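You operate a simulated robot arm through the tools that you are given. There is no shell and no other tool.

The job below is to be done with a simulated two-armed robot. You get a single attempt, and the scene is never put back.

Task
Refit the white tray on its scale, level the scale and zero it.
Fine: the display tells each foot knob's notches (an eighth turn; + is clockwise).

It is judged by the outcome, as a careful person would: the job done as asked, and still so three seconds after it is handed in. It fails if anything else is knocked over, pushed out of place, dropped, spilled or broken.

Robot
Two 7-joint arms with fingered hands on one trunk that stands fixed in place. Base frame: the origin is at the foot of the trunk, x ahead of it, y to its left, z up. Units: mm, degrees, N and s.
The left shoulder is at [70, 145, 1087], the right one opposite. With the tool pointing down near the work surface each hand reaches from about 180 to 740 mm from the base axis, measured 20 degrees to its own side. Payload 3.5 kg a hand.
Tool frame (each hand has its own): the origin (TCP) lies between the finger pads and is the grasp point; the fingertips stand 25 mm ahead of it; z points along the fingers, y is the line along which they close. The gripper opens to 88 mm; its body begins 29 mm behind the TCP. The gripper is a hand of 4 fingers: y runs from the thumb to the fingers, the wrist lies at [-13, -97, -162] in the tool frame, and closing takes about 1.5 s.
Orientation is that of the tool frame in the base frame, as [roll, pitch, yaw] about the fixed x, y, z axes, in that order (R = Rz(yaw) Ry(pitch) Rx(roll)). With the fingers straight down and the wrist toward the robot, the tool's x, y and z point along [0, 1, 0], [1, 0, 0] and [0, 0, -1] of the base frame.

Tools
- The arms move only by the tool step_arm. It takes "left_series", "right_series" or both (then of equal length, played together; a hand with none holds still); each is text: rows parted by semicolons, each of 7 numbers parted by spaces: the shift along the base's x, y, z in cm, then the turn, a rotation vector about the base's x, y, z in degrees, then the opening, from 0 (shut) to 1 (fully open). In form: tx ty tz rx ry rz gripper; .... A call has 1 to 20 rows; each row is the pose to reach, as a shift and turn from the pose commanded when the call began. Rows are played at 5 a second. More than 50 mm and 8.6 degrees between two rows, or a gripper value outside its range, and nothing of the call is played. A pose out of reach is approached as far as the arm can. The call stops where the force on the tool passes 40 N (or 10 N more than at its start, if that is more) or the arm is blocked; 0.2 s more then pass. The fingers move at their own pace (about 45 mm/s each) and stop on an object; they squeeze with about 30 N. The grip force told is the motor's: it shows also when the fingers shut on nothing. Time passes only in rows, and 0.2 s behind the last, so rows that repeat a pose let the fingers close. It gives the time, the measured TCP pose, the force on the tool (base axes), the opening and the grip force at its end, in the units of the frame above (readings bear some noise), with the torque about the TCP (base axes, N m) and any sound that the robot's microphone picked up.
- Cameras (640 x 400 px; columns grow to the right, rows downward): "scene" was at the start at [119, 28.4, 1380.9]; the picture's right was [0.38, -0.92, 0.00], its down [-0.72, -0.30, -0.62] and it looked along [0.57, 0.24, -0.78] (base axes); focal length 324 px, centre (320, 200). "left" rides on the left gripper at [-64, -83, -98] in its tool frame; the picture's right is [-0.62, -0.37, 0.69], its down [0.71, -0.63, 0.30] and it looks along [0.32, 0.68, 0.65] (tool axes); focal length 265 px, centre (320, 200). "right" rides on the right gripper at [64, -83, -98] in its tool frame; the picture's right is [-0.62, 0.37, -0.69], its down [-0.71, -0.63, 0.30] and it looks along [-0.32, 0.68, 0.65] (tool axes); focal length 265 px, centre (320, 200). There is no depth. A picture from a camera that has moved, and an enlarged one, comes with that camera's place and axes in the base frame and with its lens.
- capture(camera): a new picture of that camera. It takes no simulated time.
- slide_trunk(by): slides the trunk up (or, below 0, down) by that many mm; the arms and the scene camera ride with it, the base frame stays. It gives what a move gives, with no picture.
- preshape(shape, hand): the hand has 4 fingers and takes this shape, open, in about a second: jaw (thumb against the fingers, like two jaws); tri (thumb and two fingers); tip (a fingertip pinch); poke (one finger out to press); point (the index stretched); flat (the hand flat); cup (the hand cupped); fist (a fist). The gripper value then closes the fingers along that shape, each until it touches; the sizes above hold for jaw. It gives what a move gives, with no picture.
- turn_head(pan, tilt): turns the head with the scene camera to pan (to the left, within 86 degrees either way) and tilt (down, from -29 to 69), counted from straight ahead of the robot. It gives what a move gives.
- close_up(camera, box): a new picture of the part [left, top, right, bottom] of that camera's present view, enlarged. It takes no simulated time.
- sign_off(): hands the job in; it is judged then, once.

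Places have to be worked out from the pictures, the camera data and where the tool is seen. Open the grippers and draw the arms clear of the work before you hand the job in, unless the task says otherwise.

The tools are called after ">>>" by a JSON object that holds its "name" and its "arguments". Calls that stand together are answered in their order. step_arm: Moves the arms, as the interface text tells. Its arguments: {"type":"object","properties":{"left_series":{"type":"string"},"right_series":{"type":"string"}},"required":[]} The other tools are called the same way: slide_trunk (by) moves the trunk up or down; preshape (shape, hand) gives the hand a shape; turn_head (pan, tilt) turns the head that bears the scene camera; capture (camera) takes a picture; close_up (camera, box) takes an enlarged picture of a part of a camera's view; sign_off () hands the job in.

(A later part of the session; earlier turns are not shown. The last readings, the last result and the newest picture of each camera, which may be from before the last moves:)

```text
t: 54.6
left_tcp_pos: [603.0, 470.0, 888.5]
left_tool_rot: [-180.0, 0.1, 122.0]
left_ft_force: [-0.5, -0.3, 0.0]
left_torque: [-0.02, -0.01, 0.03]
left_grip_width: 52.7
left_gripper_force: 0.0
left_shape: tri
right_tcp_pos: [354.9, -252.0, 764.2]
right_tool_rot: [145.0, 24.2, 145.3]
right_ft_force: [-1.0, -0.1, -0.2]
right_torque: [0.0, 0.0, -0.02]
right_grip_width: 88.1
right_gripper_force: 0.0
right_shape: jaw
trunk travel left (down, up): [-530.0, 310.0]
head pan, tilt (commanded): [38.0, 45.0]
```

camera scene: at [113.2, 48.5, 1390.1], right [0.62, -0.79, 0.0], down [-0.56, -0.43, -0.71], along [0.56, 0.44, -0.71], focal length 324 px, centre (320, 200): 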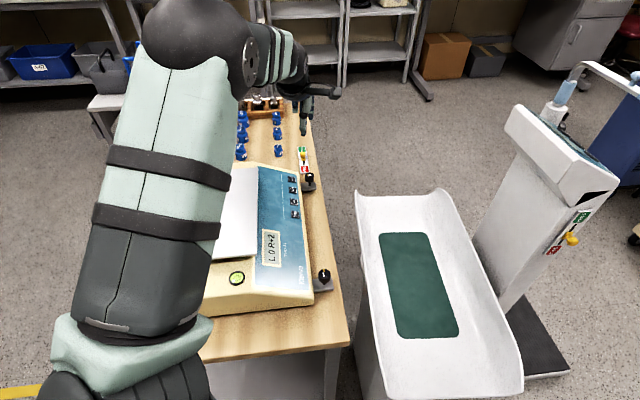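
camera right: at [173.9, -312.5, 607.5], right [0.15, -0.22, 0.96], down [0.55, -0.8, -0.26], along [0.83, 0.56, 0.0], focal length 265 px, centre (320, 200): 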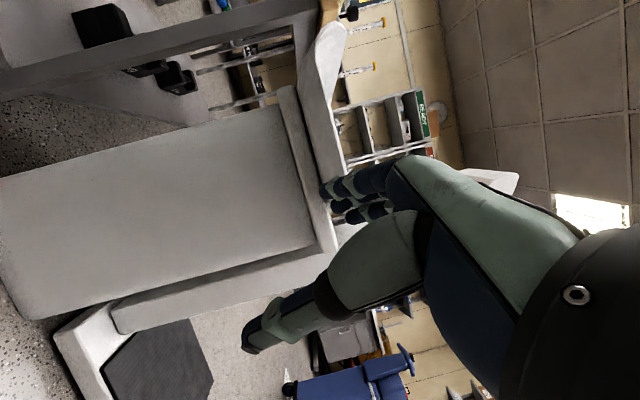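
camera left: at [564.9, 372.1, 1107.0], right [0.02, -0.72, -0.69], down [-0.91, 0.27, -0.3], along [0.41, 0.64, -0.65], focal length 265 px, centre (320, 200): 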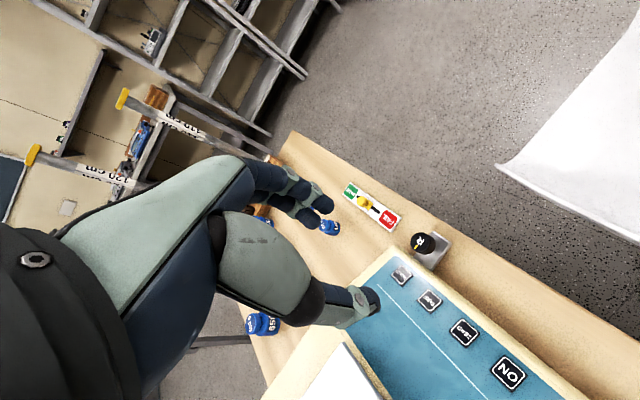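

The trunk is 120 mm lower. I now move over the R knob near (655, 511) while tilting the fingers 18° outward for reach.

>>> {"name": "step_arm", "arguments": {"left_series": "1.7 1.4 0 3.2 -5.1 0 0.6; 3.5 2.7 0 6.4 -10.1 0 0.6; 5.2 4.1 0 9.6 -15.2 0 0.6"}}

>>> {"name": "capture", "arguments": {"camera": "left"}}

>>> {"name": "capture", "arguments": {"camera": "scene"}}

```text
t: 55.4
left_tcp_pos: [653.6, 511.8, 887.5]
left_tool_rot: [162.1, 0.0, 122.0]
left_ft_force: [1.0, -0.9, 0.9]
left_torque: [-0.02, -0.02, 0.02]
left_grip_width: 52.2
left_gripper_force: 0.0
left_shape: tri
right_tcp_pos: [357.0, -250.5, 764.2]
right_tool_rot: [145.3, 24.2, 145.2]
right_ft_force: [-0.5, 0.1, 0.6]
right_torque: [0.0, 0.0, 0.0]
right_grip_width: 87.8
right_gripper_force: 0.1
right_shape: jaw
trunk travel left (down, up): [-530.0, 310.0]
head pan, tilt (commanded): [38.0, 45.0]
```

```text
taken
camera left: at [594.9, 399.9, 955.4], right [0.21, -0.6, -0.77], down [-0.81, 0.34, -0.48], along [0.55, 0.73, -0.41], focal length 265 px, centre (320, 200)
```

left: 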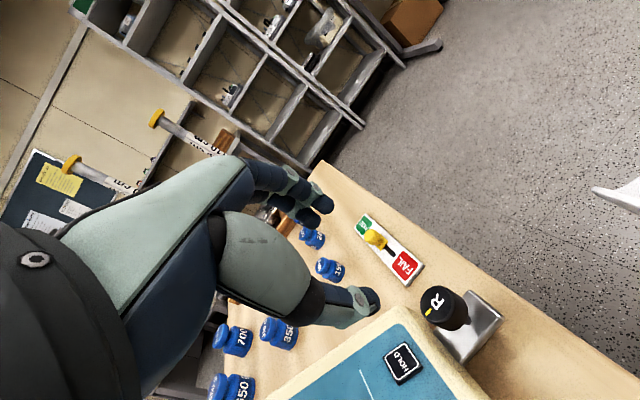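

```text
taken
camera scene: at [114.0, 50.2, 1269.9], right [0.62, -0.79, 0.0], down [-0.56, -0.44, -0.71], along [0.56, 0.43, -0.71], focal length 324 px, centre (320, 200)
```

scene: 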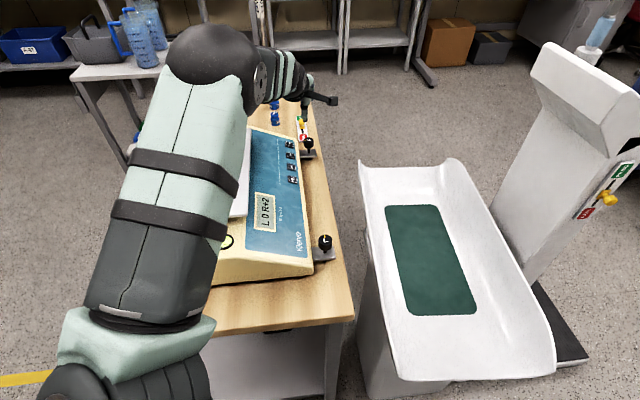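

>>> {"name": "close_up", "arguments": {"camera": "left", "box": [380, 250, 500, 370]}}

>>> {"name": "close_up", "arguments": {"camera": "left", "box": [220, 150, 520, 400]}}

>>> {"name": "close_up", "arguments": {"camera": "scene", "box": [260, 80, 350, 200]}}

```text
3.33 times, centred on (440, 310) of left
camera zoom: at [594.9, 399.9, 955.4], right [0.21, -0.6, -0.77], down [-0.81, 0.34, -0.48], along [0.55, 0.73, -0.41], focal length 885 px, centre (-80, -167)
```

zoom: 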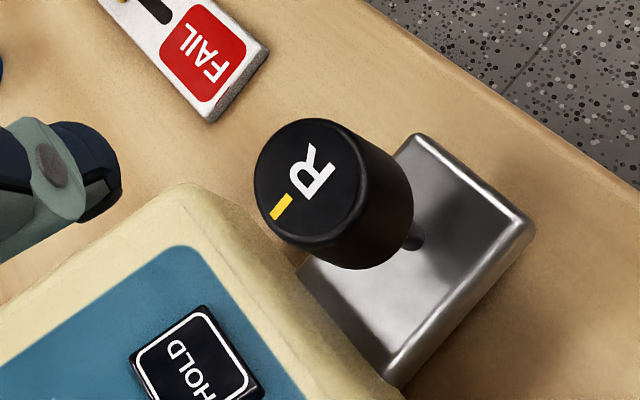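

```text
1.60 times, centred on (370, 275) of left
camera zoom: at [594.9, 399.9, 955.4], right [0.21, -0.6, -0.77], down [-0.81, 0.34, -0.48], along [0.55, 0.73, -0.41], focal length 425 px, centre (240, 80)
```

zoom: 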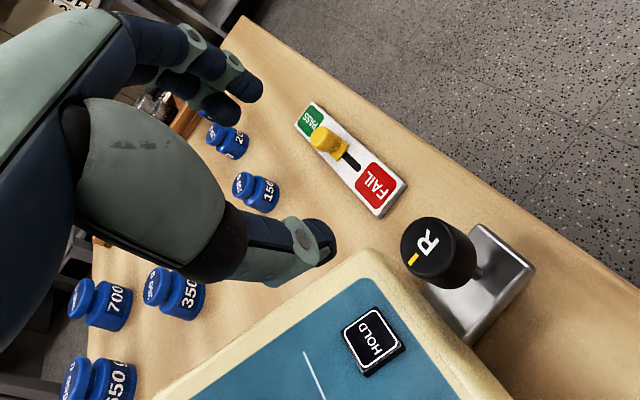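

```text
3.33 times, centred on (305, 140) of scene
camera zoom: at [114.0, 50.2, 1269.9], right [0.62, -0.79, 0.0], down [-0.56, -0.44, -0.71], along [0.56, 0.43, -0.71], focal length 1081 px, centre (370, 400)
```

zoom: 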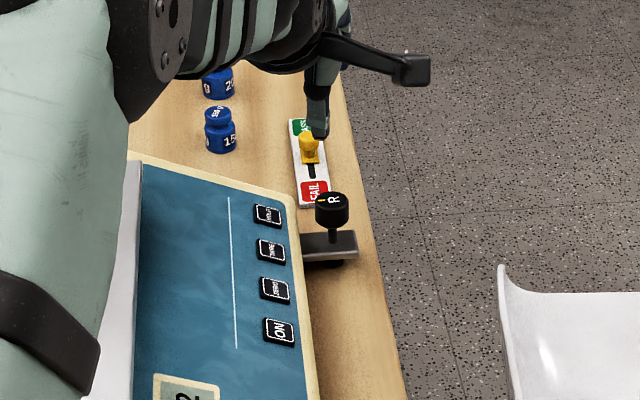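

Triangulating again puts the R knob top at about (654, 509, 781). I descend so the knob sits between the finger pads, in two stages.

>>> {"name": "step_arm", "arguments": {"left_series": "-0.1 -0.2 -2.5 0 0 0 0.6; -0.2 -0.4 -5 0 0 0 0.6; -0.2 -0.4 -6.5 0 0 0 0.6"}}

>>> {"name": "capture", "arguments": {"camera": "left"}}

>>> {"name": "close_up", "arguments": {"camera": "left", "box": [240, 160, 460, 340]}}

```text
t: 56.2
left_tcp_pos: [650.7, 506.3, 824.2]
left_tool_rot: [162.0, -0.1, 122.0]
left_ft_force: [-0.5, -0.6, 0.5]
left_torque: [0.0, 0.0, -0.03]
left_grip_width: 52.8
left_gripper_force: 0.1
left_shape: tri
right_tcp_pos: [355.9, -250.4, 764.1]
right_tool_rot: [145.2, 24.2, 145.3]
right_ft_force: [-1.4, -0.7, 0.5]
right_torque: [0.0, 0.01, 0.0]
right_grip_width: 87.8
right_gripper_force: 0.0
right_shape: jaw
trunk travel left (down, up): [-530.0, 310.0]
head pan, tilt (commanded): [38.0, 45.0]
```

```text
taken
camera left: at [592.2, 395.5, 891.1], right [0.21, -0.6, -0.77], down [-0.81, 0.34, -0.48], along [0.55, 0.73, -0.41], focal length 265 px, centre (320, 200)
```

left: 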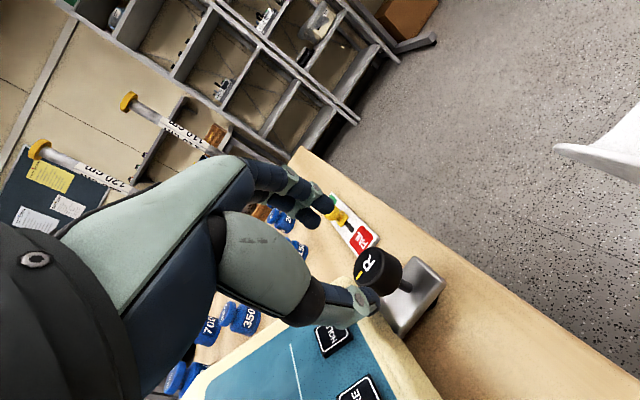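

```text
2.22 times, centred on (350, 250) of left
camera zoom: at [592.2, 395.5, 891.1], right [0.21, -0.6, -0.77], down [-0.81, 0.34, -0.48], along [0.55, 0.73, -0.41], focal length 590 px, centre (253, 89)
```

zoom: 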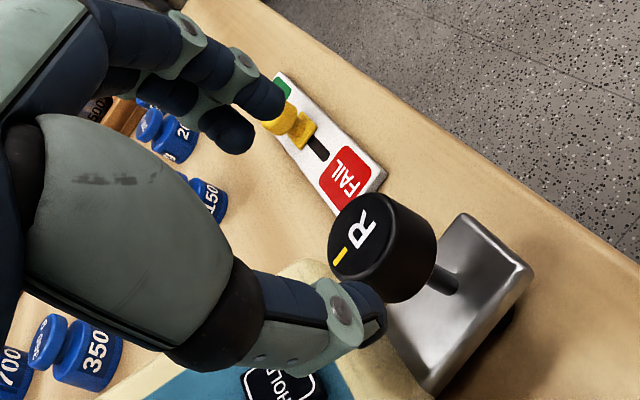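

Knob now measured at (654.5, 509.3), right ahead along the tool axis. I descend the last 34 mm and close.

>>> {"name": "step_arm", "arguments": {"left_series": "0.05 0.1 -1.5 0 0 0 0.6; 0.05 0.1 -3 0 0 0 0.6; 0.05 0.1 -3.4 0 0 0 0.6"}}

>>> {"name": "step_arm", "arguments": {"left_series": "0 0 0 0 0 0 0.3; 0 0 0 0 0 0 0.1; 0 0 0 0 0 0 0; 0 0 0 0 0 0 0; 0 0 0 0 0 0 0; 0 0 0 0 0 0 0; 0 0 0 0 0 0 0"}}

>>> {"name": "close_up", "arguments": {"camera": "left", "box": [240, 160, 460, 340]}}

```text
t: 57.0
left_tcp_pos: [652.4, 508.2, 789.3]
left_tool_rot: [162.0, -0.1, 122.0]
left_ft_force: [-0.1, -0.3, -0.2]
left_torque: [-0.01, 0.02, -0.01]
left_grip_width: 52.2
left_gripper_force: 0.0
left_shape: tri
right_tcp_pos: [355.5, -250.7, 764.4]
right_tool_rot: [145.1, 24.2, 145.2]
right_ft_force: [-0.4, 0.4, -0.2]
right_torque: [0.02, -0.01, 0.03]
right_grip_width: 88.0
right_gripper_force: 0.0
right_shape: jaw
trunk travel left (down, up): [-530.0, 310.0]
head pan, tilt (commanded): [38.0, 45.0]
```

```text
t: 58.6
left_tcp_pos: [650.9, 509.0, 788.5]
left_tool_rot: [162.1, -0.1, 122.0]
left_ft_force: [-3.1, -3.1, -1.7]
left_torque: [-0.17, 0.24, 0.0]
left_grip_width: 19.5
left_gripper_force: 29.5
left_shape: tri
right_tcp_pos: [355.9, -251.3, 765.1]
right_tool_rot: [145.0, 24.2, 145.2]
right_ft_force: [0.1, -0.2, -0.1]
right_torque: [0.04, 0.01, -0.04]
right_grip_width: 88.0
right_gripper_force: 0.0
right_shape: jaw
trunk travel left (down, up): [-530.0, 310.0]
head pan, tilt (commanded): [38.0, 45.0]
```

```text
2.22 times, centred on (350, 250) of left
camera zoom: at [592.6, 396.4, 856.8], right [0.21, -0.6, -0.77], down [-0.81, 0.34, -0.48], along [0.55, 0.73, -0.41], focal length 590 px, centre (253, 89)
```

zoom: 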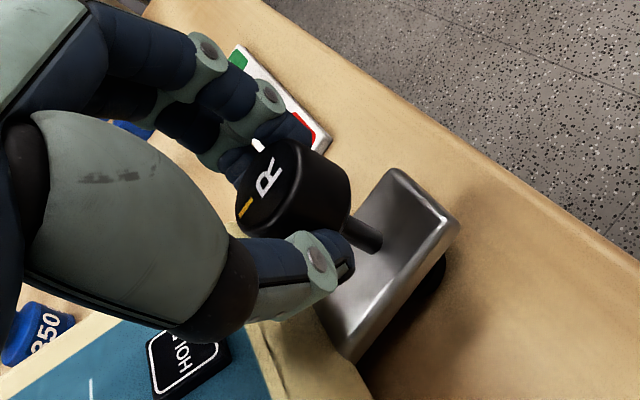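

The R knob is held, but a 45° turn from here may end at the arm's limit. I let go, lift, and test in free air which yaw range is reachable.

>>> {"name": "step_arm", "arguments": {"left_series": "0 0 0 0 0 0 0.35; 0 0 0 0 0 0 0.6; 0 0 0 0 0 0 0.6; 0 0 1 0 0 0 0.6; 0 0 3 0 0 0 0.6; 0 0 5 0 0 0 0.6"}}

>>> {"name": "step_arm", "arguments": {"left_series": "0 0 0 0 0 -7.5 0.6; 0 0 0 0 0 -15 0.6; 0 0 0 0 0 -22.5 0.6; 0 0 0 0 0 -30 0.6; 0 0 0 0 0 -37.5 0.6; 0 0 0 0 0 -45 0.6"}}

>>> {"name": "close_up", "arguments": {"camera": "scene", "box": [220, 80, 340, 260]}}

```text
t: 60.0
left_tcp_pos: [652.8, 510.5, 841.0]
left_tool_rot: [162.0, -0.1, 122.0]
left_ft_force: [0.1, -0.8, -0.1]
left_torque: [0.04, -0.01, -0.01]
left_grip_width: 52.2
left_gripper_force: 0.2
left_shape: tri
right_tcp_pos: [356.5, -251.5, 765.3]
right_tool_rot: [145.0, 24.2, 145.2]
right_ft_force: [-0.8, -0.9, -0.1]
right_torque: [-0.01, 0.02, 0.02]
right_grip_width: 87.8
right_gripper_force: 0.1
right_shape: jaw
trunk travel left (down, up): [-530.0, 310.0]
head pan, tilt (commanded): [38.0, 45.0]
```

```text
t: 61.4
left_tcp_pos: [651.9, 511.4, 839.8]
left_tool_rot: [162.2, 0.0, 77.0]
left_ft_force: [-0.6, 0.5, -0.2]
left_torque: [0.01, 0.01, -0.01]
left_grip_width: 52.4
left_gripper_force: 0.1
left_shape: tri
right_tcp_pos: [354.9, -250.7, 764.8]
right_tool_rot: [145.1, 24.2, 145.3]
right_ft_force: [0.1, 0.7, 0.6]
right_torque: [0.0, -0.01, 0.01]
right_grip_width: 87.8
right_gripper_force: 0.0
right_shape: jaw
trunk travel left (down, up): [-530.0, 310.0]
head pan, tilt (commanded): [38.0, 45.0]
```

```text
2.22 times, centred on (280, 170) of scene
camera zoom: at [113.8, 50.9, 1269.9], right [0.62, -0.79, 0.0], down [-0.56, -0.44, -0.71], along [0.56, 0.43, -0.71], focal length 721 px, centre (409, 267)
```

zoom: 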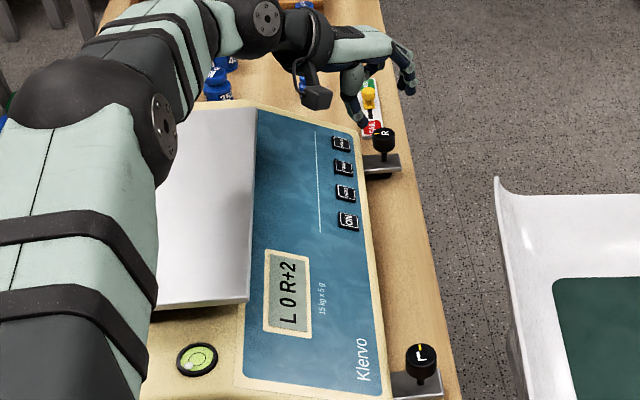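

Yaw 77° is well within reach. I test another 45° (to 32°) to see if both notches can be done in one grip.

>>> {"name": "step_arm", "arguments": {"left_series": "0 0 0 0 0 -7.5 0.6; 0 0 0 0 0 -15 0.6; 0 0 0 0 0 -22.5 0.6; 0 0 0 0 0 -30 0.6; 0 0 0 0 0 -37.5 0.6; 0 0 0 0 0 -45 0.6"}}

```text
t: 62.8
left_tcp_pos: [582.4, 479.2, 864.3]
left_tool_rot: [162.0, -1.0, 34.3]
left_ft_force: [6.9, -1.0, -16.6]
left_torque: [-1.0, -1.66, -0.35]
left_grip_width: 53.1
left_gripper_force: 0.0
left_shape: tri
left hand out of reach, approached as far as the arm can: row 3, 4, 5, 6
right_tcp_pos: [356.1, -254.0, 764.1]
right_tool_rot: [144.9, 24.2, 145.2]
right_ft_force: [-0.5, -0.6, 0.3]
right_torque: [0.04, 0.01, 0.01]
right_grip_width: 87.9
right_gripper_force: 0.0
right_shape: jaw
trunk travel left (down, up): [-530.0, 310.0]
head pan, tilt (commanded): [38.0, 45.0]
stopped in row 6 (left hand): the force on the tool passed its limit at 112 N (the readings are from after the stop); the commanded pose is now the measured one
```

Going past the limit swung the arm and something was touched hard. I stop and look at once.

>>> {"name": "capture", "arguments": {"camera": "scene"}}

>>> {"name": "capture", "arguments": {"camera": "left"}}

>>> {"name": "close_up", "arguments": {"camera": "scene", "box": [140, 60, 340, 280]}}

```text
taken
camera scene: at [113.5, 46.5, 1270.1], right [0.62, -0.79, 0.0], down [-0.56, -0.43, -0.71], along [0.56, 0.44, -0.71], focal length 324 px, centre (320, 200)
```

scene: 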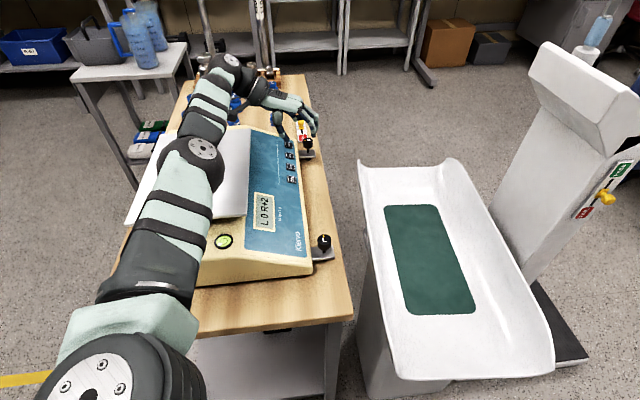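

```text
taken
camera left: at [467.6, 532.3, 930.0], right [-0.58, -0.23, -0.78], down [0.31, 0.83, -0.47], along [0.76, -0.52, -0.4], focal length 265 px, centre (320, 200)
```

left: 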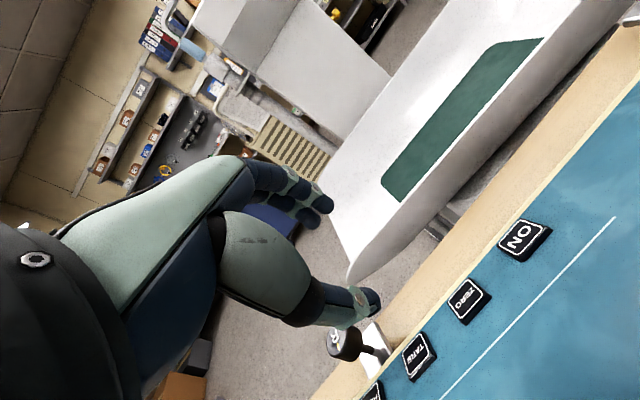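

```text
1.82 times, centred on (240, 170) of scene
camera zoom: at [113.5, 46.5, 1270.1], right [0.62, -0.79, 0.0], down [-0.56, -0.43, -0.71], along [0.56, 0.44, -0.71], focal length 590 px, centre (466, 254)
```

zoom: 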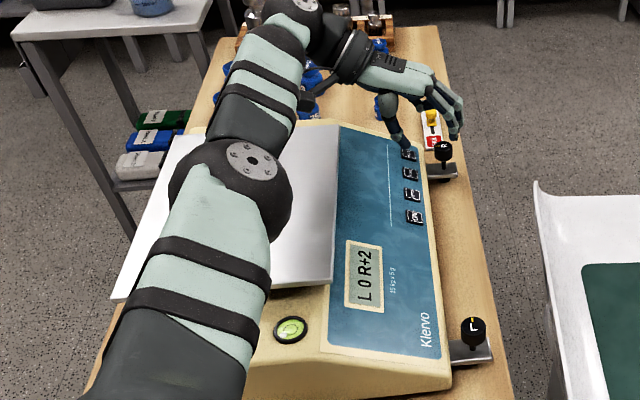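

>>> {"name": "close_up", "arguments": {"camera": "scene", "box": [220, 60, 330, 180]}}

>>> {"name": "close_up", "arguments": {"camera": "scene", "box": [120, 110, 260, 260]}}

>>> {"name": "close_up", "arguments": {"camera": "left", "box": [200, 150, 460, 400]}}

>>> {"name": "capture", "arguments": {"camera": "right"}}

```text
3.33 times, centred on (275, 120) of scene
camera zoom: at [113.5, 46.5, 1270.1], right [0.62, -0.79, 0.0], down [-0.56, -0.43, -0.71], along [0.56, 0.44, -0.71], focal length 1081 px, centre (470, 467)
```

zoom: 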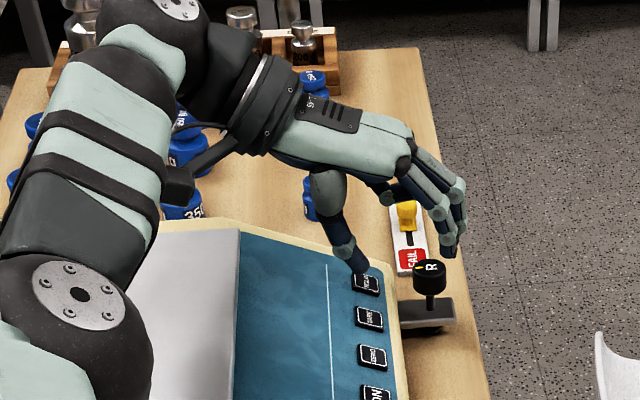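

```text
2.67 times, centred on (190, 185) of scene
camera zoom: at [113.5, 46.5, 1270.1], right [0.62, -0.79, 0.0], down [-0.56, -0.43, -0.71], along [0.56, 0.44, -0.71], focal length 865 px, centre (667, 240)
```

zoom: 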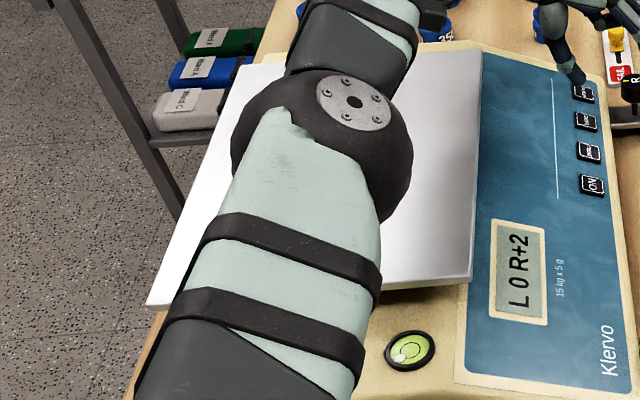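

```text
1.60 times, centred on (330, 275) of left
camera zoom: at [467.6, 532.3, 930.0], right [-0.58, -0.23, -0.78], down [0.31, 0.83, -0.47], along [0.76, -0.52, -0.4], focal length 425 px, centre (304, 80)
```

zoom: 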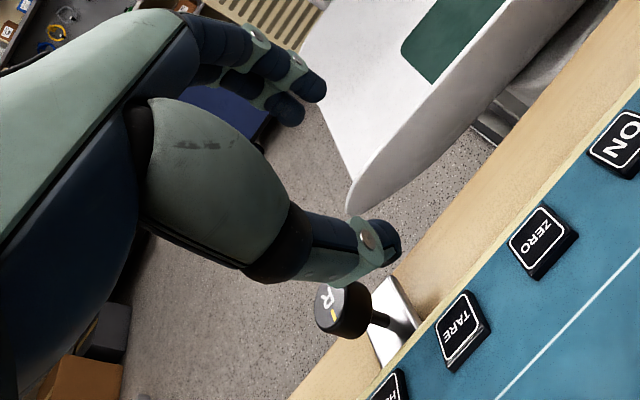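

```text
taken
camera right: at [224.9, -314.7, 766.7], right [0.15, -0.22, 0.96], down [0.55, -0.8, -0.27], along [0.83, 0.56, 0.0], focal length 265 px, centre (320, 200)
```

right: 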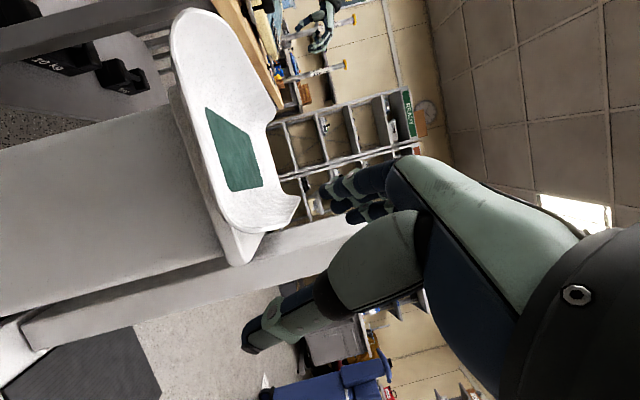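

The elbow flipped downward but seems to hang clear above the plate, and no sound was reported. I hold still for a moment and read the force again.

>>> {"name": "step_arm", "arguments": {"left_series": "0 0 0 0 0 0 0.6; 0 0 0 0 0 0 0.6"}}

>>> {"name": "close_up", "arguments": {"camera": "scene", "box": [120, 110, 260, 260]}}

```text
t: 63.4
left_tcp_pos: [582.2, 481.9, 863.8]
left_tool_rot: [161.8, -0.9, 34.4]
left_ft_force: [12.2, -5.2, -27.7]
left_torque: [-1.35, -2.7, -0.04]
left_grip_width: 52.7
left_gripper_force: 0.1
left_shape: tri
right_tcp_pos: [356.0, -251.4, 763.9]
right_tool_rot: [145.1, 24.2, 145.3]
right_ft_force: [0.0, -0.3, -0.2]
right_torque: [0.01, -0.01, -0.01]
right_grip_width: 87.9
right_gripper_force: 0.1
right_shape: jaw
trunk travel left (down, up): [-530.0, 310.0]
head pan, tilt (commanded): [38.0, 45.0]
```

```text
2.67 times, centred on (190, 185) of scene
camera zoom: at [113.1, 49.9, 1270.0], right [0.62, -0.79, 0.0], down [-0.56, -0.44, -0.71], along [0.56, 0.44, -0.71], focal length 865 px, centre (667, 240)
```

zoom: 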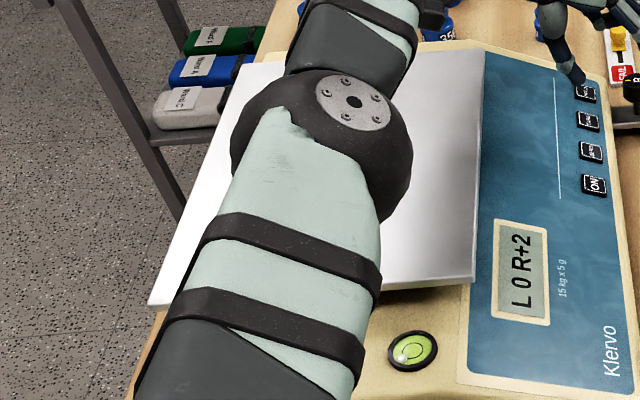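

The steady 28 N comes from the camera boom pressing my own forearm (wrist over-bent); plate, bubble and display have not shifted. I ease out: up a little and yaw back in small steps.

>>> {"name": "step_arm", "arguments": {"left_series": "0 0 0.5 0 0 4 0.6; 0 0 1 0 0 8 0.6"}}

>>> {"name": "capture", "arguments": {"camera": "scene"}}

```text
t: 63.7
left_tcp_pos: [582.2, 481.2, 862.5]
left_tool_rot: [162.1, -1.3, 34.6]
left_ft_force: [0.1, -0.5, -1.5]
left_torque: [-0.07, -0.2, 0.02]
left_grip_width: 52.9
left_gripper_force: 0.1
left_shape: tri
right_tcp_pos: [355.1, -251.8, 764.6]
right_tool_rot: [145.0, 24.2, 145.3]
right_ft_force: [0.3, -0.7, 0.3]
right_torque: [0.06, 0.03, 0.0]
right_grip_width: 88.1
right_gripper_force: 0.0
right_shape: jaw
trunk travel left (down, up): [-530.0, 310.0]
head pan, tilt (commanded): [38.0, 45.0]
stopped in row 1 (left hand): the force on the tool passed its limit at 57 N (the readings are from after the stop); the commanded pose is now the measured one
```

```text
taken
camera scene: at [113.2, 49.5, 1270.0], right [0.62, -0.79, 0.0], down [-0.56, -0.44, -0.71], along [0.56, 0.44, -0.71], focal length 324 px, centre (320, 200)
```

scene: 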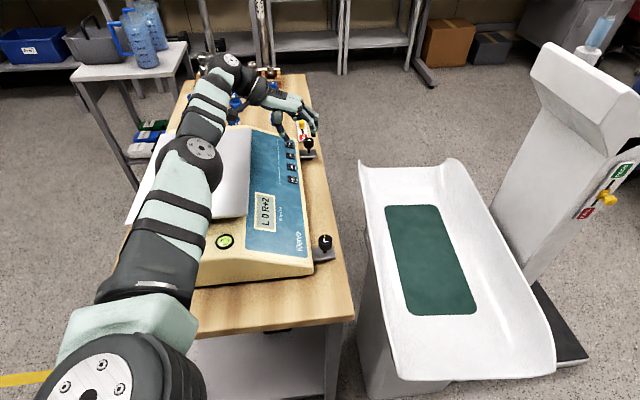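

The contact force is gone now. I try a pure small yaw back, without lifting.

>>> {"name": "step_arm", "arguments": {"left_series": "0 0 0 0 0 2 0.6"}}

```text
t: 64.1
left_tcp_pos: [583.0, 481.1, 864.7]
left_tool_rot: [162.0, -1.4, 36.6]
left_ft_force: [0.2, 0.1, 0.1]
left_torque: [0.02, -0.01, -0.03]
left_grip_width: 53.0
left_gripper_force: 0.0
left_shape: tri
right_tcp_pos: [355.7, -250.6, 764.5]
right_tool_rot: [145.1, 24.3, 145.2]
right_ft_force: [-0.5, -0.8, -0.2]
right_torque: [0.01, -0.01, -0.02]
right_grip_width: 88.0
right_gripper_force: 0.0
right_shape: jaw
trunk travel left (down, up): [-530.0, 310.0]
head pan, tilt (commanded): [38.0, 45.0]
```

That works with zero force. I continue the yaw back in gentle steps.

>>> {"name": "step_arm", "arguments": {"left_series": "0 0 0 0 0 3 0.6; 0 0 0 0 0 6 0.6; 0 0 0 0 0 9 0.6; 0 0 0 0 0 12 0.6; 0 0 0 0 0 15 0.6"}}

>>> {"name": "capture", "arguments": {"camera": "scene"}}

```text
t: 65.3
left_tcp_pos: [583.8, 481.8, 863.9]
left_tool_rot: [162.1, -1.5, 51.7]
left_ft_force: [-0.3, -0.1, -0.2]
left_torque: [0.02, -0.01, 0.01]
left_grip_width: 52.8
left_gripper_force: 0.1
left_shape: tri
right_tcp_pos: [355.5, -251.6, 764.7]
right_tool_rot: [145.1, 24.1, 145.3]
right_ft_force: [0.1, 1.5, 0.0]
right_torque: [0.0, 0.03, -0.03]
right_grip_width: 87.9
right_gripper_force: 0.0
right_shape: jaw
trunk travel left (down, up): [-530.0, 310.0]
head pan, tilt (commanded): [38.0, 45.0]
```

```text
taken
camera scene: at [113.0, 49.2, 1270.0], right [0.62, -0.79, 0.0], down [-0.56, -0.44, -0.71], along [0.56, 0.44, -0.71], focal length 324 px, centre (320, 200)
```

scene: 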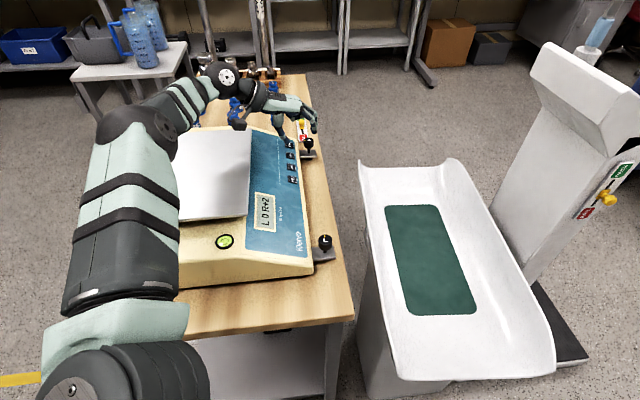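

The elbow has swung back out smoothly. I continue to yaw 77° and lift a bit.

>>> {"name": "step_arm", "arguments": {"left_series": "0 0 0 0 0 4 0.6; 0 0 0.5 0 0 8 0.6; 0 0 1 0 0 12 0.6; 0 0 2 0 0 16 0.6; 0 0 3 0 0 20 0.6; 0 0 4 0 0 25 0.6"}}

>>> {"name": "capture", "arguments": {"camera": "scene"}}

>>> {"name": "close_up", "arguments": {"camera": "scene", "box": [170, 90, 340, 270]}}

```text
t: 66.7
left_tcp_pos: [582.8, 480.8, 904.4]
left_tool_rot: [162.0, -1.5, 76.6]
left_ft_force: [0.1, 1.0, 0.6]
left_torque: [0.01, -0.01, -0.01]
left_grip_width: 52.9
left_gripper_force: 0.1
left_shape: tri
right_tcp_pos: [356.1, -252.0, 765.8]
right_tool_rot: [145.0, 24.2, 145.2]
right_ft_force: [0.5, 0.6, -1.0]
right_torque: [-0.02, -0.01, 0.02]
right_grip_width: 87.9
right_gripper_force: 0.0
right_shape: jaw
trunk travel left (down, up): [-530.0, 310.0]
head pan, tilt (commanded): [38.0, 45.0]
```

```text
taken
camera scene: at [112.9, 48.6, 1270.1], right [0.62, -0.79, 0.0], down [-0.56, -0.43, -0.71], along [0.56, 0.44, -0.71], focal length 324 px, centre (320, 200)
```

scene: 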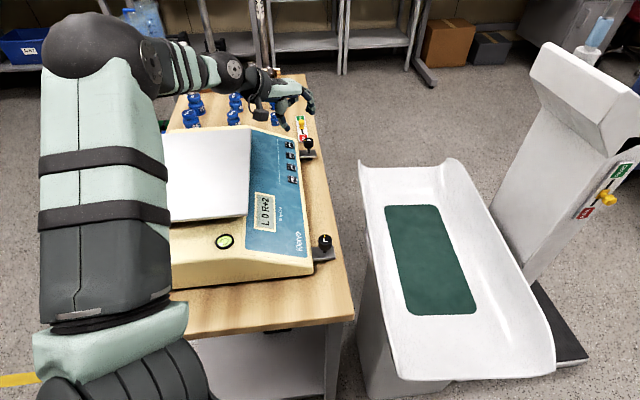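

```text
2.22 times, centred on (255, 180) of scene
camera zoom: at [112.9, 48.6, 1270.1], right [0.62, -0.79, 0.0], down [-0.56, -0.43, -0.71], along [0.56, 0.44, -0.71], focal length 721 px, centre (464, 244)
```

zoom: 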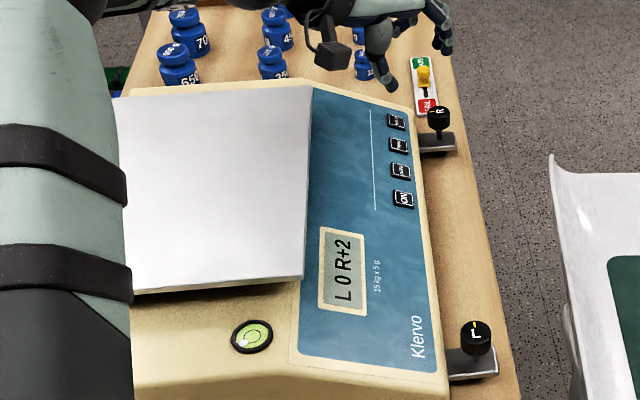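

All items are unmoved and the elbow is up again. I return above the R knob at yaw 122°, keeping well inside the proven range.

>>> {"name": "step_arm", "arguments": {"left_series": "1.1 0.5 0 0 0 7.5 0.6; 2.3 0.9 0 0 0 15 0.6; 3.4 1.4 0 0 0 22.5 0.6; 4.6 1.8 -1 0 0 30 0.6; 5.7 2.3 -2 0 0 37.5 0.6; 6.85 2.75 -3.4 0 0 45.4 0.6; 6.85 2.75 -6.4 0 0 45.4 0.6"}}

>>> {"name": "close_up", "arguments": {"camera": "left", "box": [240, 160, 460, 340]}}

```text
t: 68.3
left_tcp_pos: [651.2, 509.8, 839.5]
left_tool_rot: [162.2, -1.4, 122.0]
left_ft_force: [-0.3, 0.0, 0.1]
left_torque: [0.01, 0.03, 0.05]
left_grip_width: 52.9
left_gripper_force: 0.0
left_shape: tri
right_tcp_pos: [356.2, -251.0, 764.6]
right_tool_rot: [145.2, 24.2, 145.4]
right_ft_force: [-0.6, 0.2, -0.4]
right_torque: [0.0, 0.0, 0.0]
right_grip_width: 88.2
right_gripper_force: 0.0
right_shape: jaw
trunk travel left (down, up): [-530.0, 310.0]
head pan, tilt (commanded): [38.0, 45.0]
```

```text
2.22 times, centred on (350, 250) of left
camera zoom: at [594.5, 395.5, 904.9], right [0.2, -0.58, -0.79], down [-0.81, 0.35, -0.47], along [0.54, 0.74, -0.4], focal length 590 px, centre (253, 89)
```

zoom: 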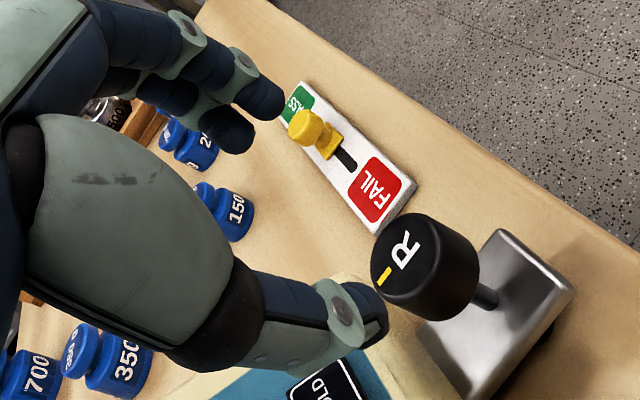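

>>> {"name": "step_arm", "arguments": {"left_series": "0.05 -0.1 -2.5 0 0 0 0.6; 0.05 -0.1 -4.5 0 0 0 0.6; 0.05 -0.1 -5 0 0 0 0.6; 0.05 -0.1 -5 0 0 0 0.3; 0.05 -0.1 -5 0 0 0 0.1; 0.05 -0.1 -5 0 0 0 0; 0.05 -0.1 -5 0 0 0 0; 0.05 -0.1 -5 0 0 0 0; 0.05 -0.1 -5 0 0 0 0; 0.05 -0.1 -5 0 0 0 0"}}

>>> {"name": "close_up", "arguments": {"camera": "left", "box": [240, 160, 460, 340]}}

```text
t: 70.5
left_tcp_pos: [650.6, 507.3, 789.3]
left_tool_rot: [162.2, -1.4, 122.0]
left_ft_force: [-3.5, -3.4, -2.5]
left_torque: [-0.21, 0.19, 0.0]
left_grip_width: 19.6
left_gripper_force: 29.9
left_shape: tri
right_tcp_pos: [356.3, -251.9, 764.5]
right_tool_rot: [145.0, 24.1, 145.2]
right_ft_force: [0.5, 0.3, 0.5]
right_torque: [0.0, 0.01, 0.01]
right_grip_width: 87.9
right_gripper_force: 0.0
right_shape: jaw
trunk travel left (down, up): [-530.0, 310.0]
head pan, tilt (commanded): [38.0, 45.0]
```

```text
2.22 times, centred on (350, 250) of left
camera zoom: at [594.4, 393.4, 854.9], right [0.2, -0.58, -0.79], down [-0.81, 0.35, -0.46], along [0.54, 0.73, -0.4], focal length 590 px, centre (253, 89)
```

zoom: 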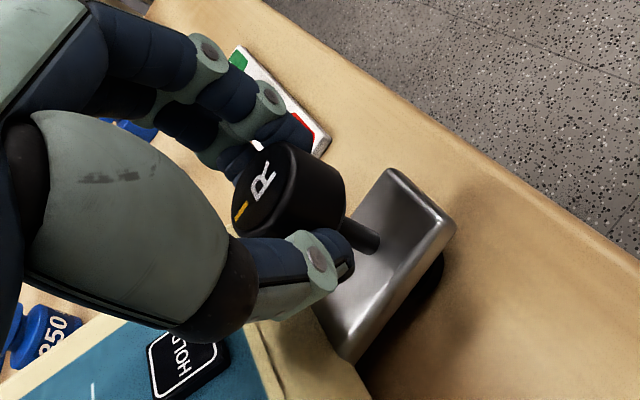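

The R knob is held squarely. I turn one notch clockwise about the knob's own axis.

>>> {"name": "step_arm", "arguments": {"left_series": "-0.02 0.05 0 0 0 -7.5 0; -0.03 0.1 0 0 0 -15 0; -0.03 0.15 0 0 0 -22.5 0; -0.03 0.2 0 0 0 -30 0; -0.02 0.25 0 0 0 -37.5 0; -0.01 0.29 0 0 0 -45 0; -0.01 0.29 0 0 0 -45 0"}}

>>> {"name": "close_up", "arguments": {"camera": "scene", "box": [200, 90, 340, 260]}}

>>> {"name": "close_up", "arguments": {"camera": "left", "box": [240, 160, 460, 340]}}

```text
t: 72.1
left_tcp_pos: [650.7, 511.7, 789.3]
left_tool_rot: [162.2, -1.5, 77.1]
left_ft_force: [-6.3, 2.4, -1.8]
left_torque: [0.07, 0.32, -0.03]
left_grip_width: 19.5
left_gripper_force: 30.0
left_shape: tri
right_tcp_pos: [355.2, -250.6, 764.2]
right_tool_rot: [145.1, 24.3, 145.2]
right_ft_force: [-0.6, 0.1, 0.2]
right_torque: [0.0, 0.01, 0.0]
right_grip_width: 87.7
right_gripper_force: 0.1
right_shape: jaw
trunk travel left (down, up): [-530.0, 310.0]
head pan, tilt (commanded): [38.0, 45.0]
```

```text
2.35 times, centred on (270, 175) of scene
camera zoom: at [112.7, 50.1, 1270.0], right [0.62, -0.79, 0.0], down [-0.56, -0.44, -0.71], along [0.56, 0.44, -0.71], focal length 763 px, centre (438, 259)
```

zoom: 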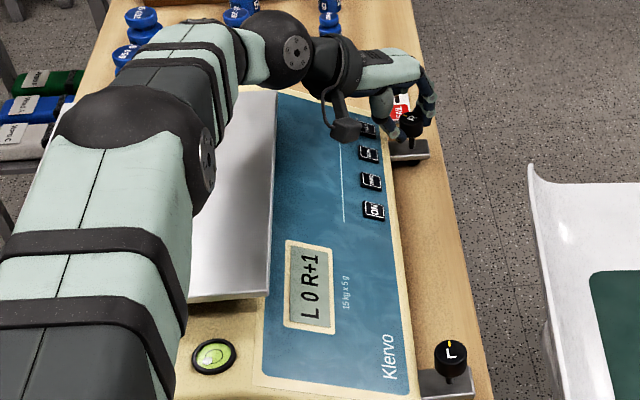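

```text
2.22 times, centred on (350, 250) of left
camera zoom: at [530.0, 472.4, 855.3], right [-0.27, -0.55, -0.79], down [-0.33, 0.82, -0.46], along [0.9, 0.13, -0.4], focal length 590 px, centre (253, 89)
```

zoom: 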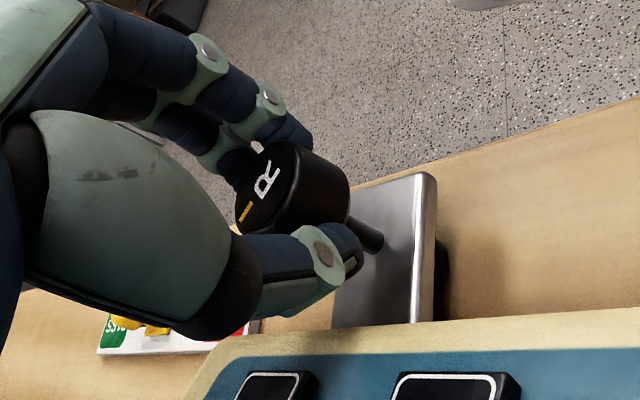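

R+1. I open just enough (thumb is near the scale's front edge), back out along the tool axis, and swing back at height for the second notch.

>>> {"name": "step_arm", "arguments": {"left_series": "0 0 0 0 0 0 0.3; 0 0 0 0 0 0 0.38; 0 0 0 0 0 0 0.38; 0 0 0 0 0 0 0.38; -0.18 0.04 0.57 0 0 0 0.38; -0.36 0.08 1.14 0 0 0 0.38; -0.6 0.1 2.2 0 0 0 0.38; -0.6 0.1 4 0 0 0 0.45; -0.6 0.1 6 0 0 0 0.6"}}

>>> {"name": "step_arm", "arguments": {"left_series": "0.1 0 0 0 0 7.5 0.6; 0.2 -0.1 0 0 0 15 0.6; 0.3 -0.2 0 0 0 22.5 0.6; 0.4 -0.3 0 0 0 30 0.6; 0.5 -0.35 0 0 0 37.5 0.6; 0.6 -0.4 0 0 0 45 0.6"}}

>>> {"name": "close_up", "arguments": {"camera": "left", "box": [240, 160, 460, 340]}}

>>> {"name": "close_up", "arguments": {"camera": "scene", "box": [200, 90, 340, 260]}}

```text
t: 74.1
left_tcp_pos: [646.7, 511.7, 849.8]
left_tool_rot: [162.1, -1.5, 77.0]
left_ft_force: [-0.7, -0.4, -0.1]
left_torque: [0.01, 0.03, 0.0]
left_grip_width: 52.4
left_gripper_force: 0.0
left_shape: tri
right_tcp_pos: [355.3, -251.1, 764.6]
right_tool_rot: [145.1, 24.2, 145.3]
right_ft_force: [0.0, -0.2, 0.9]
right_torque: [-0.02, -0.04, 0.03]
right_grip_width: 87.6
right_gripper_force: 0.1
right_shape: jaw
trunk travel left (down, up): [-530.0, 310.0]
head pan, tilt (commanded): [38.0, 45.0]
```

```text
t: 75.5
left_tcp_pos: [652.6, 507.5, 850.1]
left_tool_rot: [162.1, -1.5, 122.2]
left_ft_force: [-0.6, 0.2, -0.3]
left_torque: [0.0, -0.03, 0.03]
left_grip_width: 52.3
left_gripper_force: 0.0
left_shape: tri
right_tcp_pos: [355.3, -252.1, 764.7]
right_tool_rot: [145.0, 24.2, 145.0]
right_ft_force: [-0.5, 0.3, 0.2]
right_torque: [0.01, -0.01, -0.01]
right_grip_width: 88.1
right_gripper_force: 0.1
right_shape: jaw
trunk travel left (down, up): [-530.0, 310.0]
head pan, tilt (commanded): [38.0, 45.0]
```

```text
2.22 times, centred on (350, 250) of left
camera zoom: at [595.3, 393.4, 915.5], right [0.2, -0.58, -0.79], down [-0.82, 0.35, -0.46], along [0.54, 0.74, -0.4], focal length 590 px, centre (253, 89)
```

zoom: 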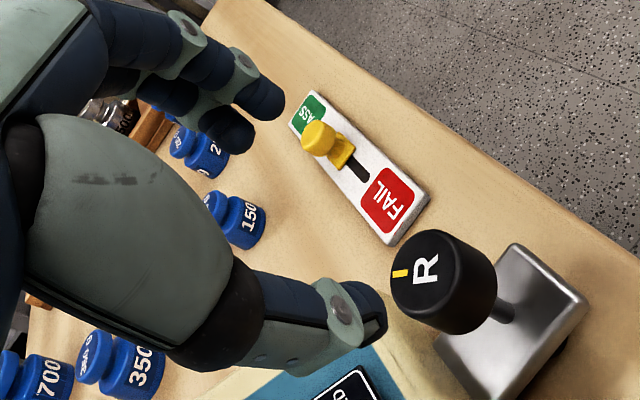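

```text
2.35 times, centred on (270, 175) of scene
camera zoom: at [113.7, 48.8, 1270.0], right [0.62, -0.79, 0.0], down [-0.56, -0.43, -0.71], along [0.56, 0.44, -0.71], focal length 763 px, centre (438, 259)
```

zoom: 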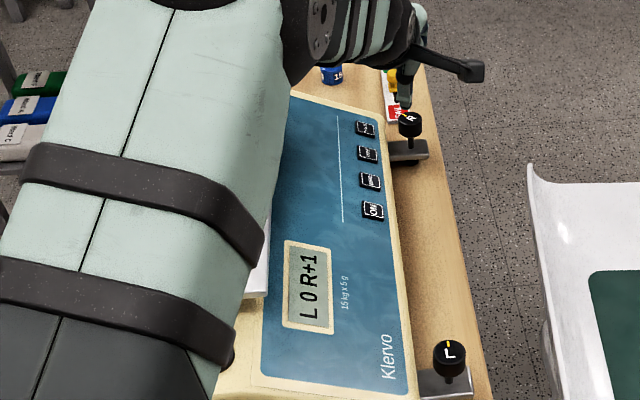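

R+1 is kept. I lower onto the knob again, grip, and turn the second notch.

>>> {"name": "step_arm", "arguments": {"left_series": "-0.08 0.05 -2.5 0 0 0 0.6; -0.08 0.05 -4.5 0 0 0 0.6; -0.08 0.05 -6 0 0 0 0.6; -0.08 0.05 -6 0 0 0 0.3; -0.08 0.05 -6 0 0 0 0.1; -0.08 0.05 -6 0 0 0 0; -0.08 0.05 -6 0 0 0 0; -0.08 0.05 -6 0 0 0 0; -0.08 0.05 -6 0 0 0 0; -0.08 0.05 -6 0 0 0 0"}}

>>> {"name": "step_arm", "arguments": {"left_series": "-0.02 0.05 0 0 0 -7.5 0; -0.03 0.1 0 0 0 -15 0; -0.03 0.15 0 0 0 -22.5 0; -0.03 0.2 0 0 0 -30 0; -0.02 0.25 0 0 0 -37.5 0; -0.01 0.29 0 0 0 -45 0; -0.01 0.29 0 0 0 -45 0"}}

>>> {"name": "close_up", "arguments": {"camera": "scene", "box": [200, 90, 340, 260]}}

```text
t: 77.7
left_tcp_pos: [651.7, 509.5, 789.1]
left_tool_rot: [162.1, -1.5, 122.0]
left_ft_force: [-4.2, -3.2, -2.4]
left_torque: [-0.14, 0.23, 0.0]
left_grip_width: 20.4
left_gripper_force: 30.2
left_shape: tri
right_tcp_pos: [356.0, -251.0, 765.3]
right_tool_rot: [145.0, 24.2, 145.3]
right_ft_force: [0.0, 0.0, -0.6]
right_torque: [-0.02, -0.04, -0.02]
right_grip_width: 87.9
right_gripper_force: 0.0
right_shape: jaw
trunk travel left (down, up): [-530.0, 310.0]
head pan, tilt (commanded): [38.0, 45.0]
```

```text
t: 79.3
left_tcp_pos: [651.5, 511.9, 789.5]
left_tool_rot: [162.1, -1.4, 76.9]
left_ft_force: [-3.4, 2.1, -0.5]
left_torque: [0.08, 0.26, 0.04]
left_grip_width: 19.9
left_gripper_force: 30.3
left_shape: tri
right_tcp_pos: [356.3, -251.7, 765.8]
right_tool_rot: [145.2, 24.1, 145.3]
right_ft_force: [-0.1, 0.3, 0.3]
right_torque: [-0.04, 0.0, -0.03]
right_grip_width: 87.9
right_gripper_force: 0.1
right_shape: jaw
trunk travel left (down, up): [-530.0, 310.0]
head pan, tilt (commanded): [38.0, 45.0]
```

```text
2.35 times, centred on (270, 175) of scene
camera zoom: at [112.9, 50.0, 1270.0], right [0.62, -0.79, 0.0], down [-0.56, -0.44, -0.71], along [0.56, 0.44, -0.71], focal length 763 px, centre (438, 259)
```

zoom: 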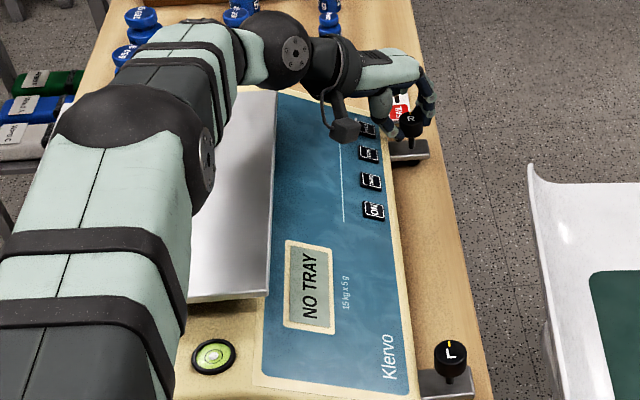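

The display now says "NO TRAY", confirming the scale is level and that the white trough is its missing tray. I release the R knob as before and lift away.

>>> {"name": "step_arm", "arguments": {"left_series": "0 0 0 0 0 0 0.3; 0 0 0 0 0 0 0.38; 0 0 0 0 0 0 0.38; 0 0 0 0 0 0 0.38; -0.18 0.04 0.57 0 0 0 0.38; -0.36 0.08 1.14 0 0 0 0.38; -0.6 0.1 2.2 0 0 0 0.38; -0.6 0.1 4 0 0 0 0.45; -0.6 0.1 6 0 0 0 0.6; -2 -1 9 0 0 0 0.6; -5 -2 12 0 0 0 0.6; -9 -3 14 0 0 0 0.6; -13 -4 15 0 0 0 0.6"}}

>>> {"name": "capture", "arguments": {"camera": "scene"}}

>>> {"name": "close_up", "arguments": {"camera": "scene", "box": [180, 100, 340, 270]}}

```text
t: 82.1
left_tcp_pos: [521.1, 470.8, 940.2]
left_tool_rot: [162.0, -1.4, 77.0]
left_ft_force: [-1.1, 0.5, -0.2]
left_torque: [-0.01, -0.01, 0.02]
left_grip_width: 52.5
left_gripper_force: 0.1
left_shape: tri
right_tcp_pos: [355.8, -249.7, 765.2]
right_tool_rot: [145.0, 24.2, 145.1]
right_ft_force: [-0.2, 0.8, -0.2]
right_torque: [0.0, 0.01, 0.02]
right_grip_width: 87.7
right_gripper_force: 0.0
right_shape: jaw
trunk travel left (down, up): [-530.0, 310.0]
head pan, tilt (commanded): [38.0, 45.0]
```

```text
taken
camera scene: at [111.7, 48.8, 1270.2], right [0.62, -0.79, 0.0], down [-0.56, -0.43, -0.71], along [0.56, 0.44, -0.71], focal length 324 px, centre (320, 200)
```

scene: 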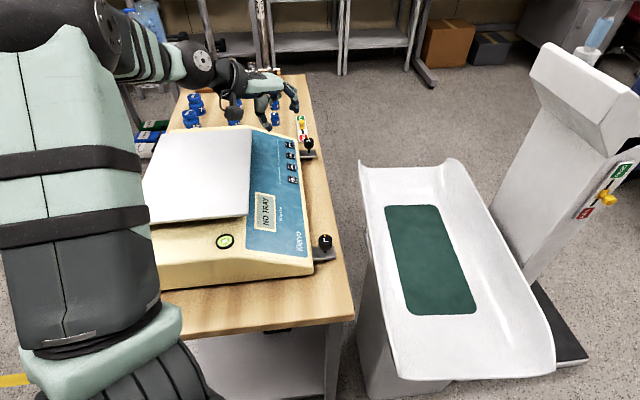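

```text
2.35 times, centred on (260, 185) of scene
camera zoom: at [111.7, 48.8, 1270.2], right [0.62, -0.79, 0.0], down [-0.56, -0.43, -0.71], along [0.56, 0.44, -0.71], focal length 763 px, centre (461, 235)
```

zoom: 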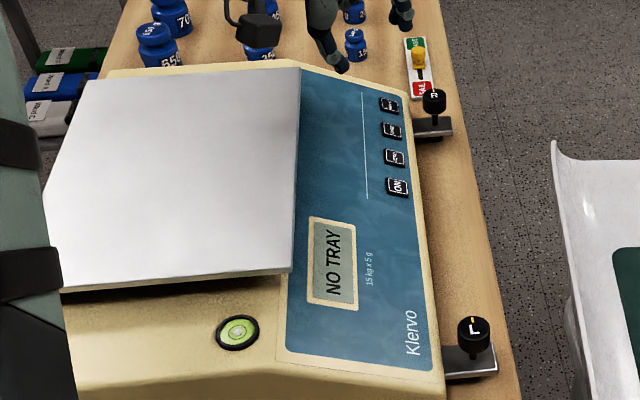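

Level is done: bubble centred, "NO TRAY" shown. Now I study the trough's rim shape with the right camera and the scene camera to plan a two-handed lift.

>>> {"name": "close_up", "arguments": {"camera": "right", "box": [140, 0, 320, 280]}}

>>> {"name": "close_up", "arguments": {"camera": "scene", "box": [345, 145, 565, 395]}}

>>> {"name": "capture", "arguments": {"camera": "left"}}

```text
1.43 times, centred on (230, 140) of right
camera zoom: at [223.8, -313.3, 767.7], right [0.15, -0.22, 0.96], down [0.55, -0.8, -0.26], along [0.83, 0.56, 0.0], focal length 379 px, centre (449, 286)
```

zoom: 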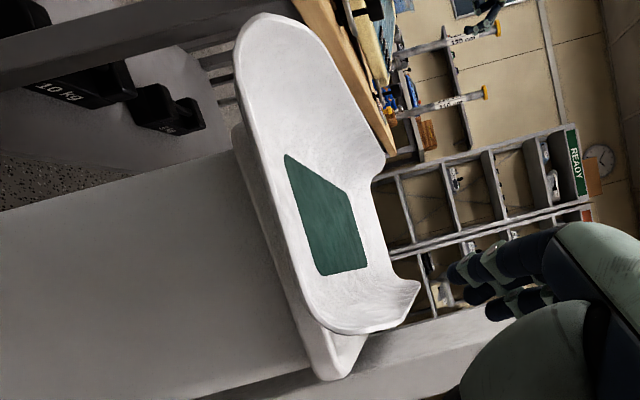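

```text
1.60 times, centred on (455, 270) of scene
camera zoom: at [111.7, 48.8, 1270.2], right [0.62, -0.79, 0.0], down [-0.56, -0.43, -0.71], along [0.56, 0.44, -0.71], focal length 519 px, centre (104, 88)
```

zoom: 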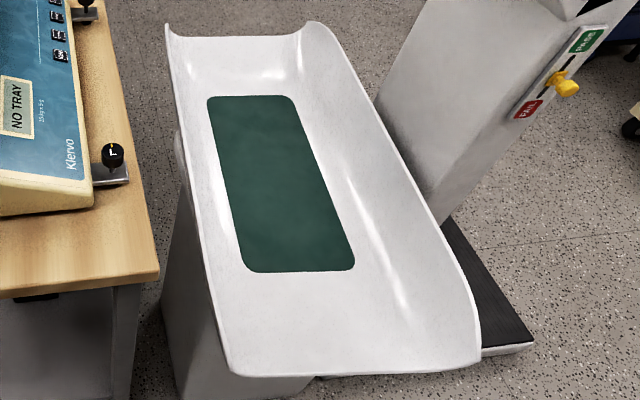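

```text
taken
camera left: at [398.9, 431.4, 1006.3], right [-0.27, -0.55, -0.79], down [-0.33, 0.82, -0.46], along [0.91, 0.14, -0.4], focal length 265 px, centre (320, 200)
```

left: 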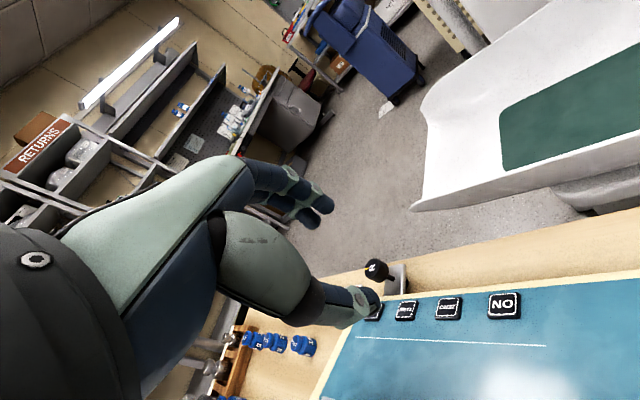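

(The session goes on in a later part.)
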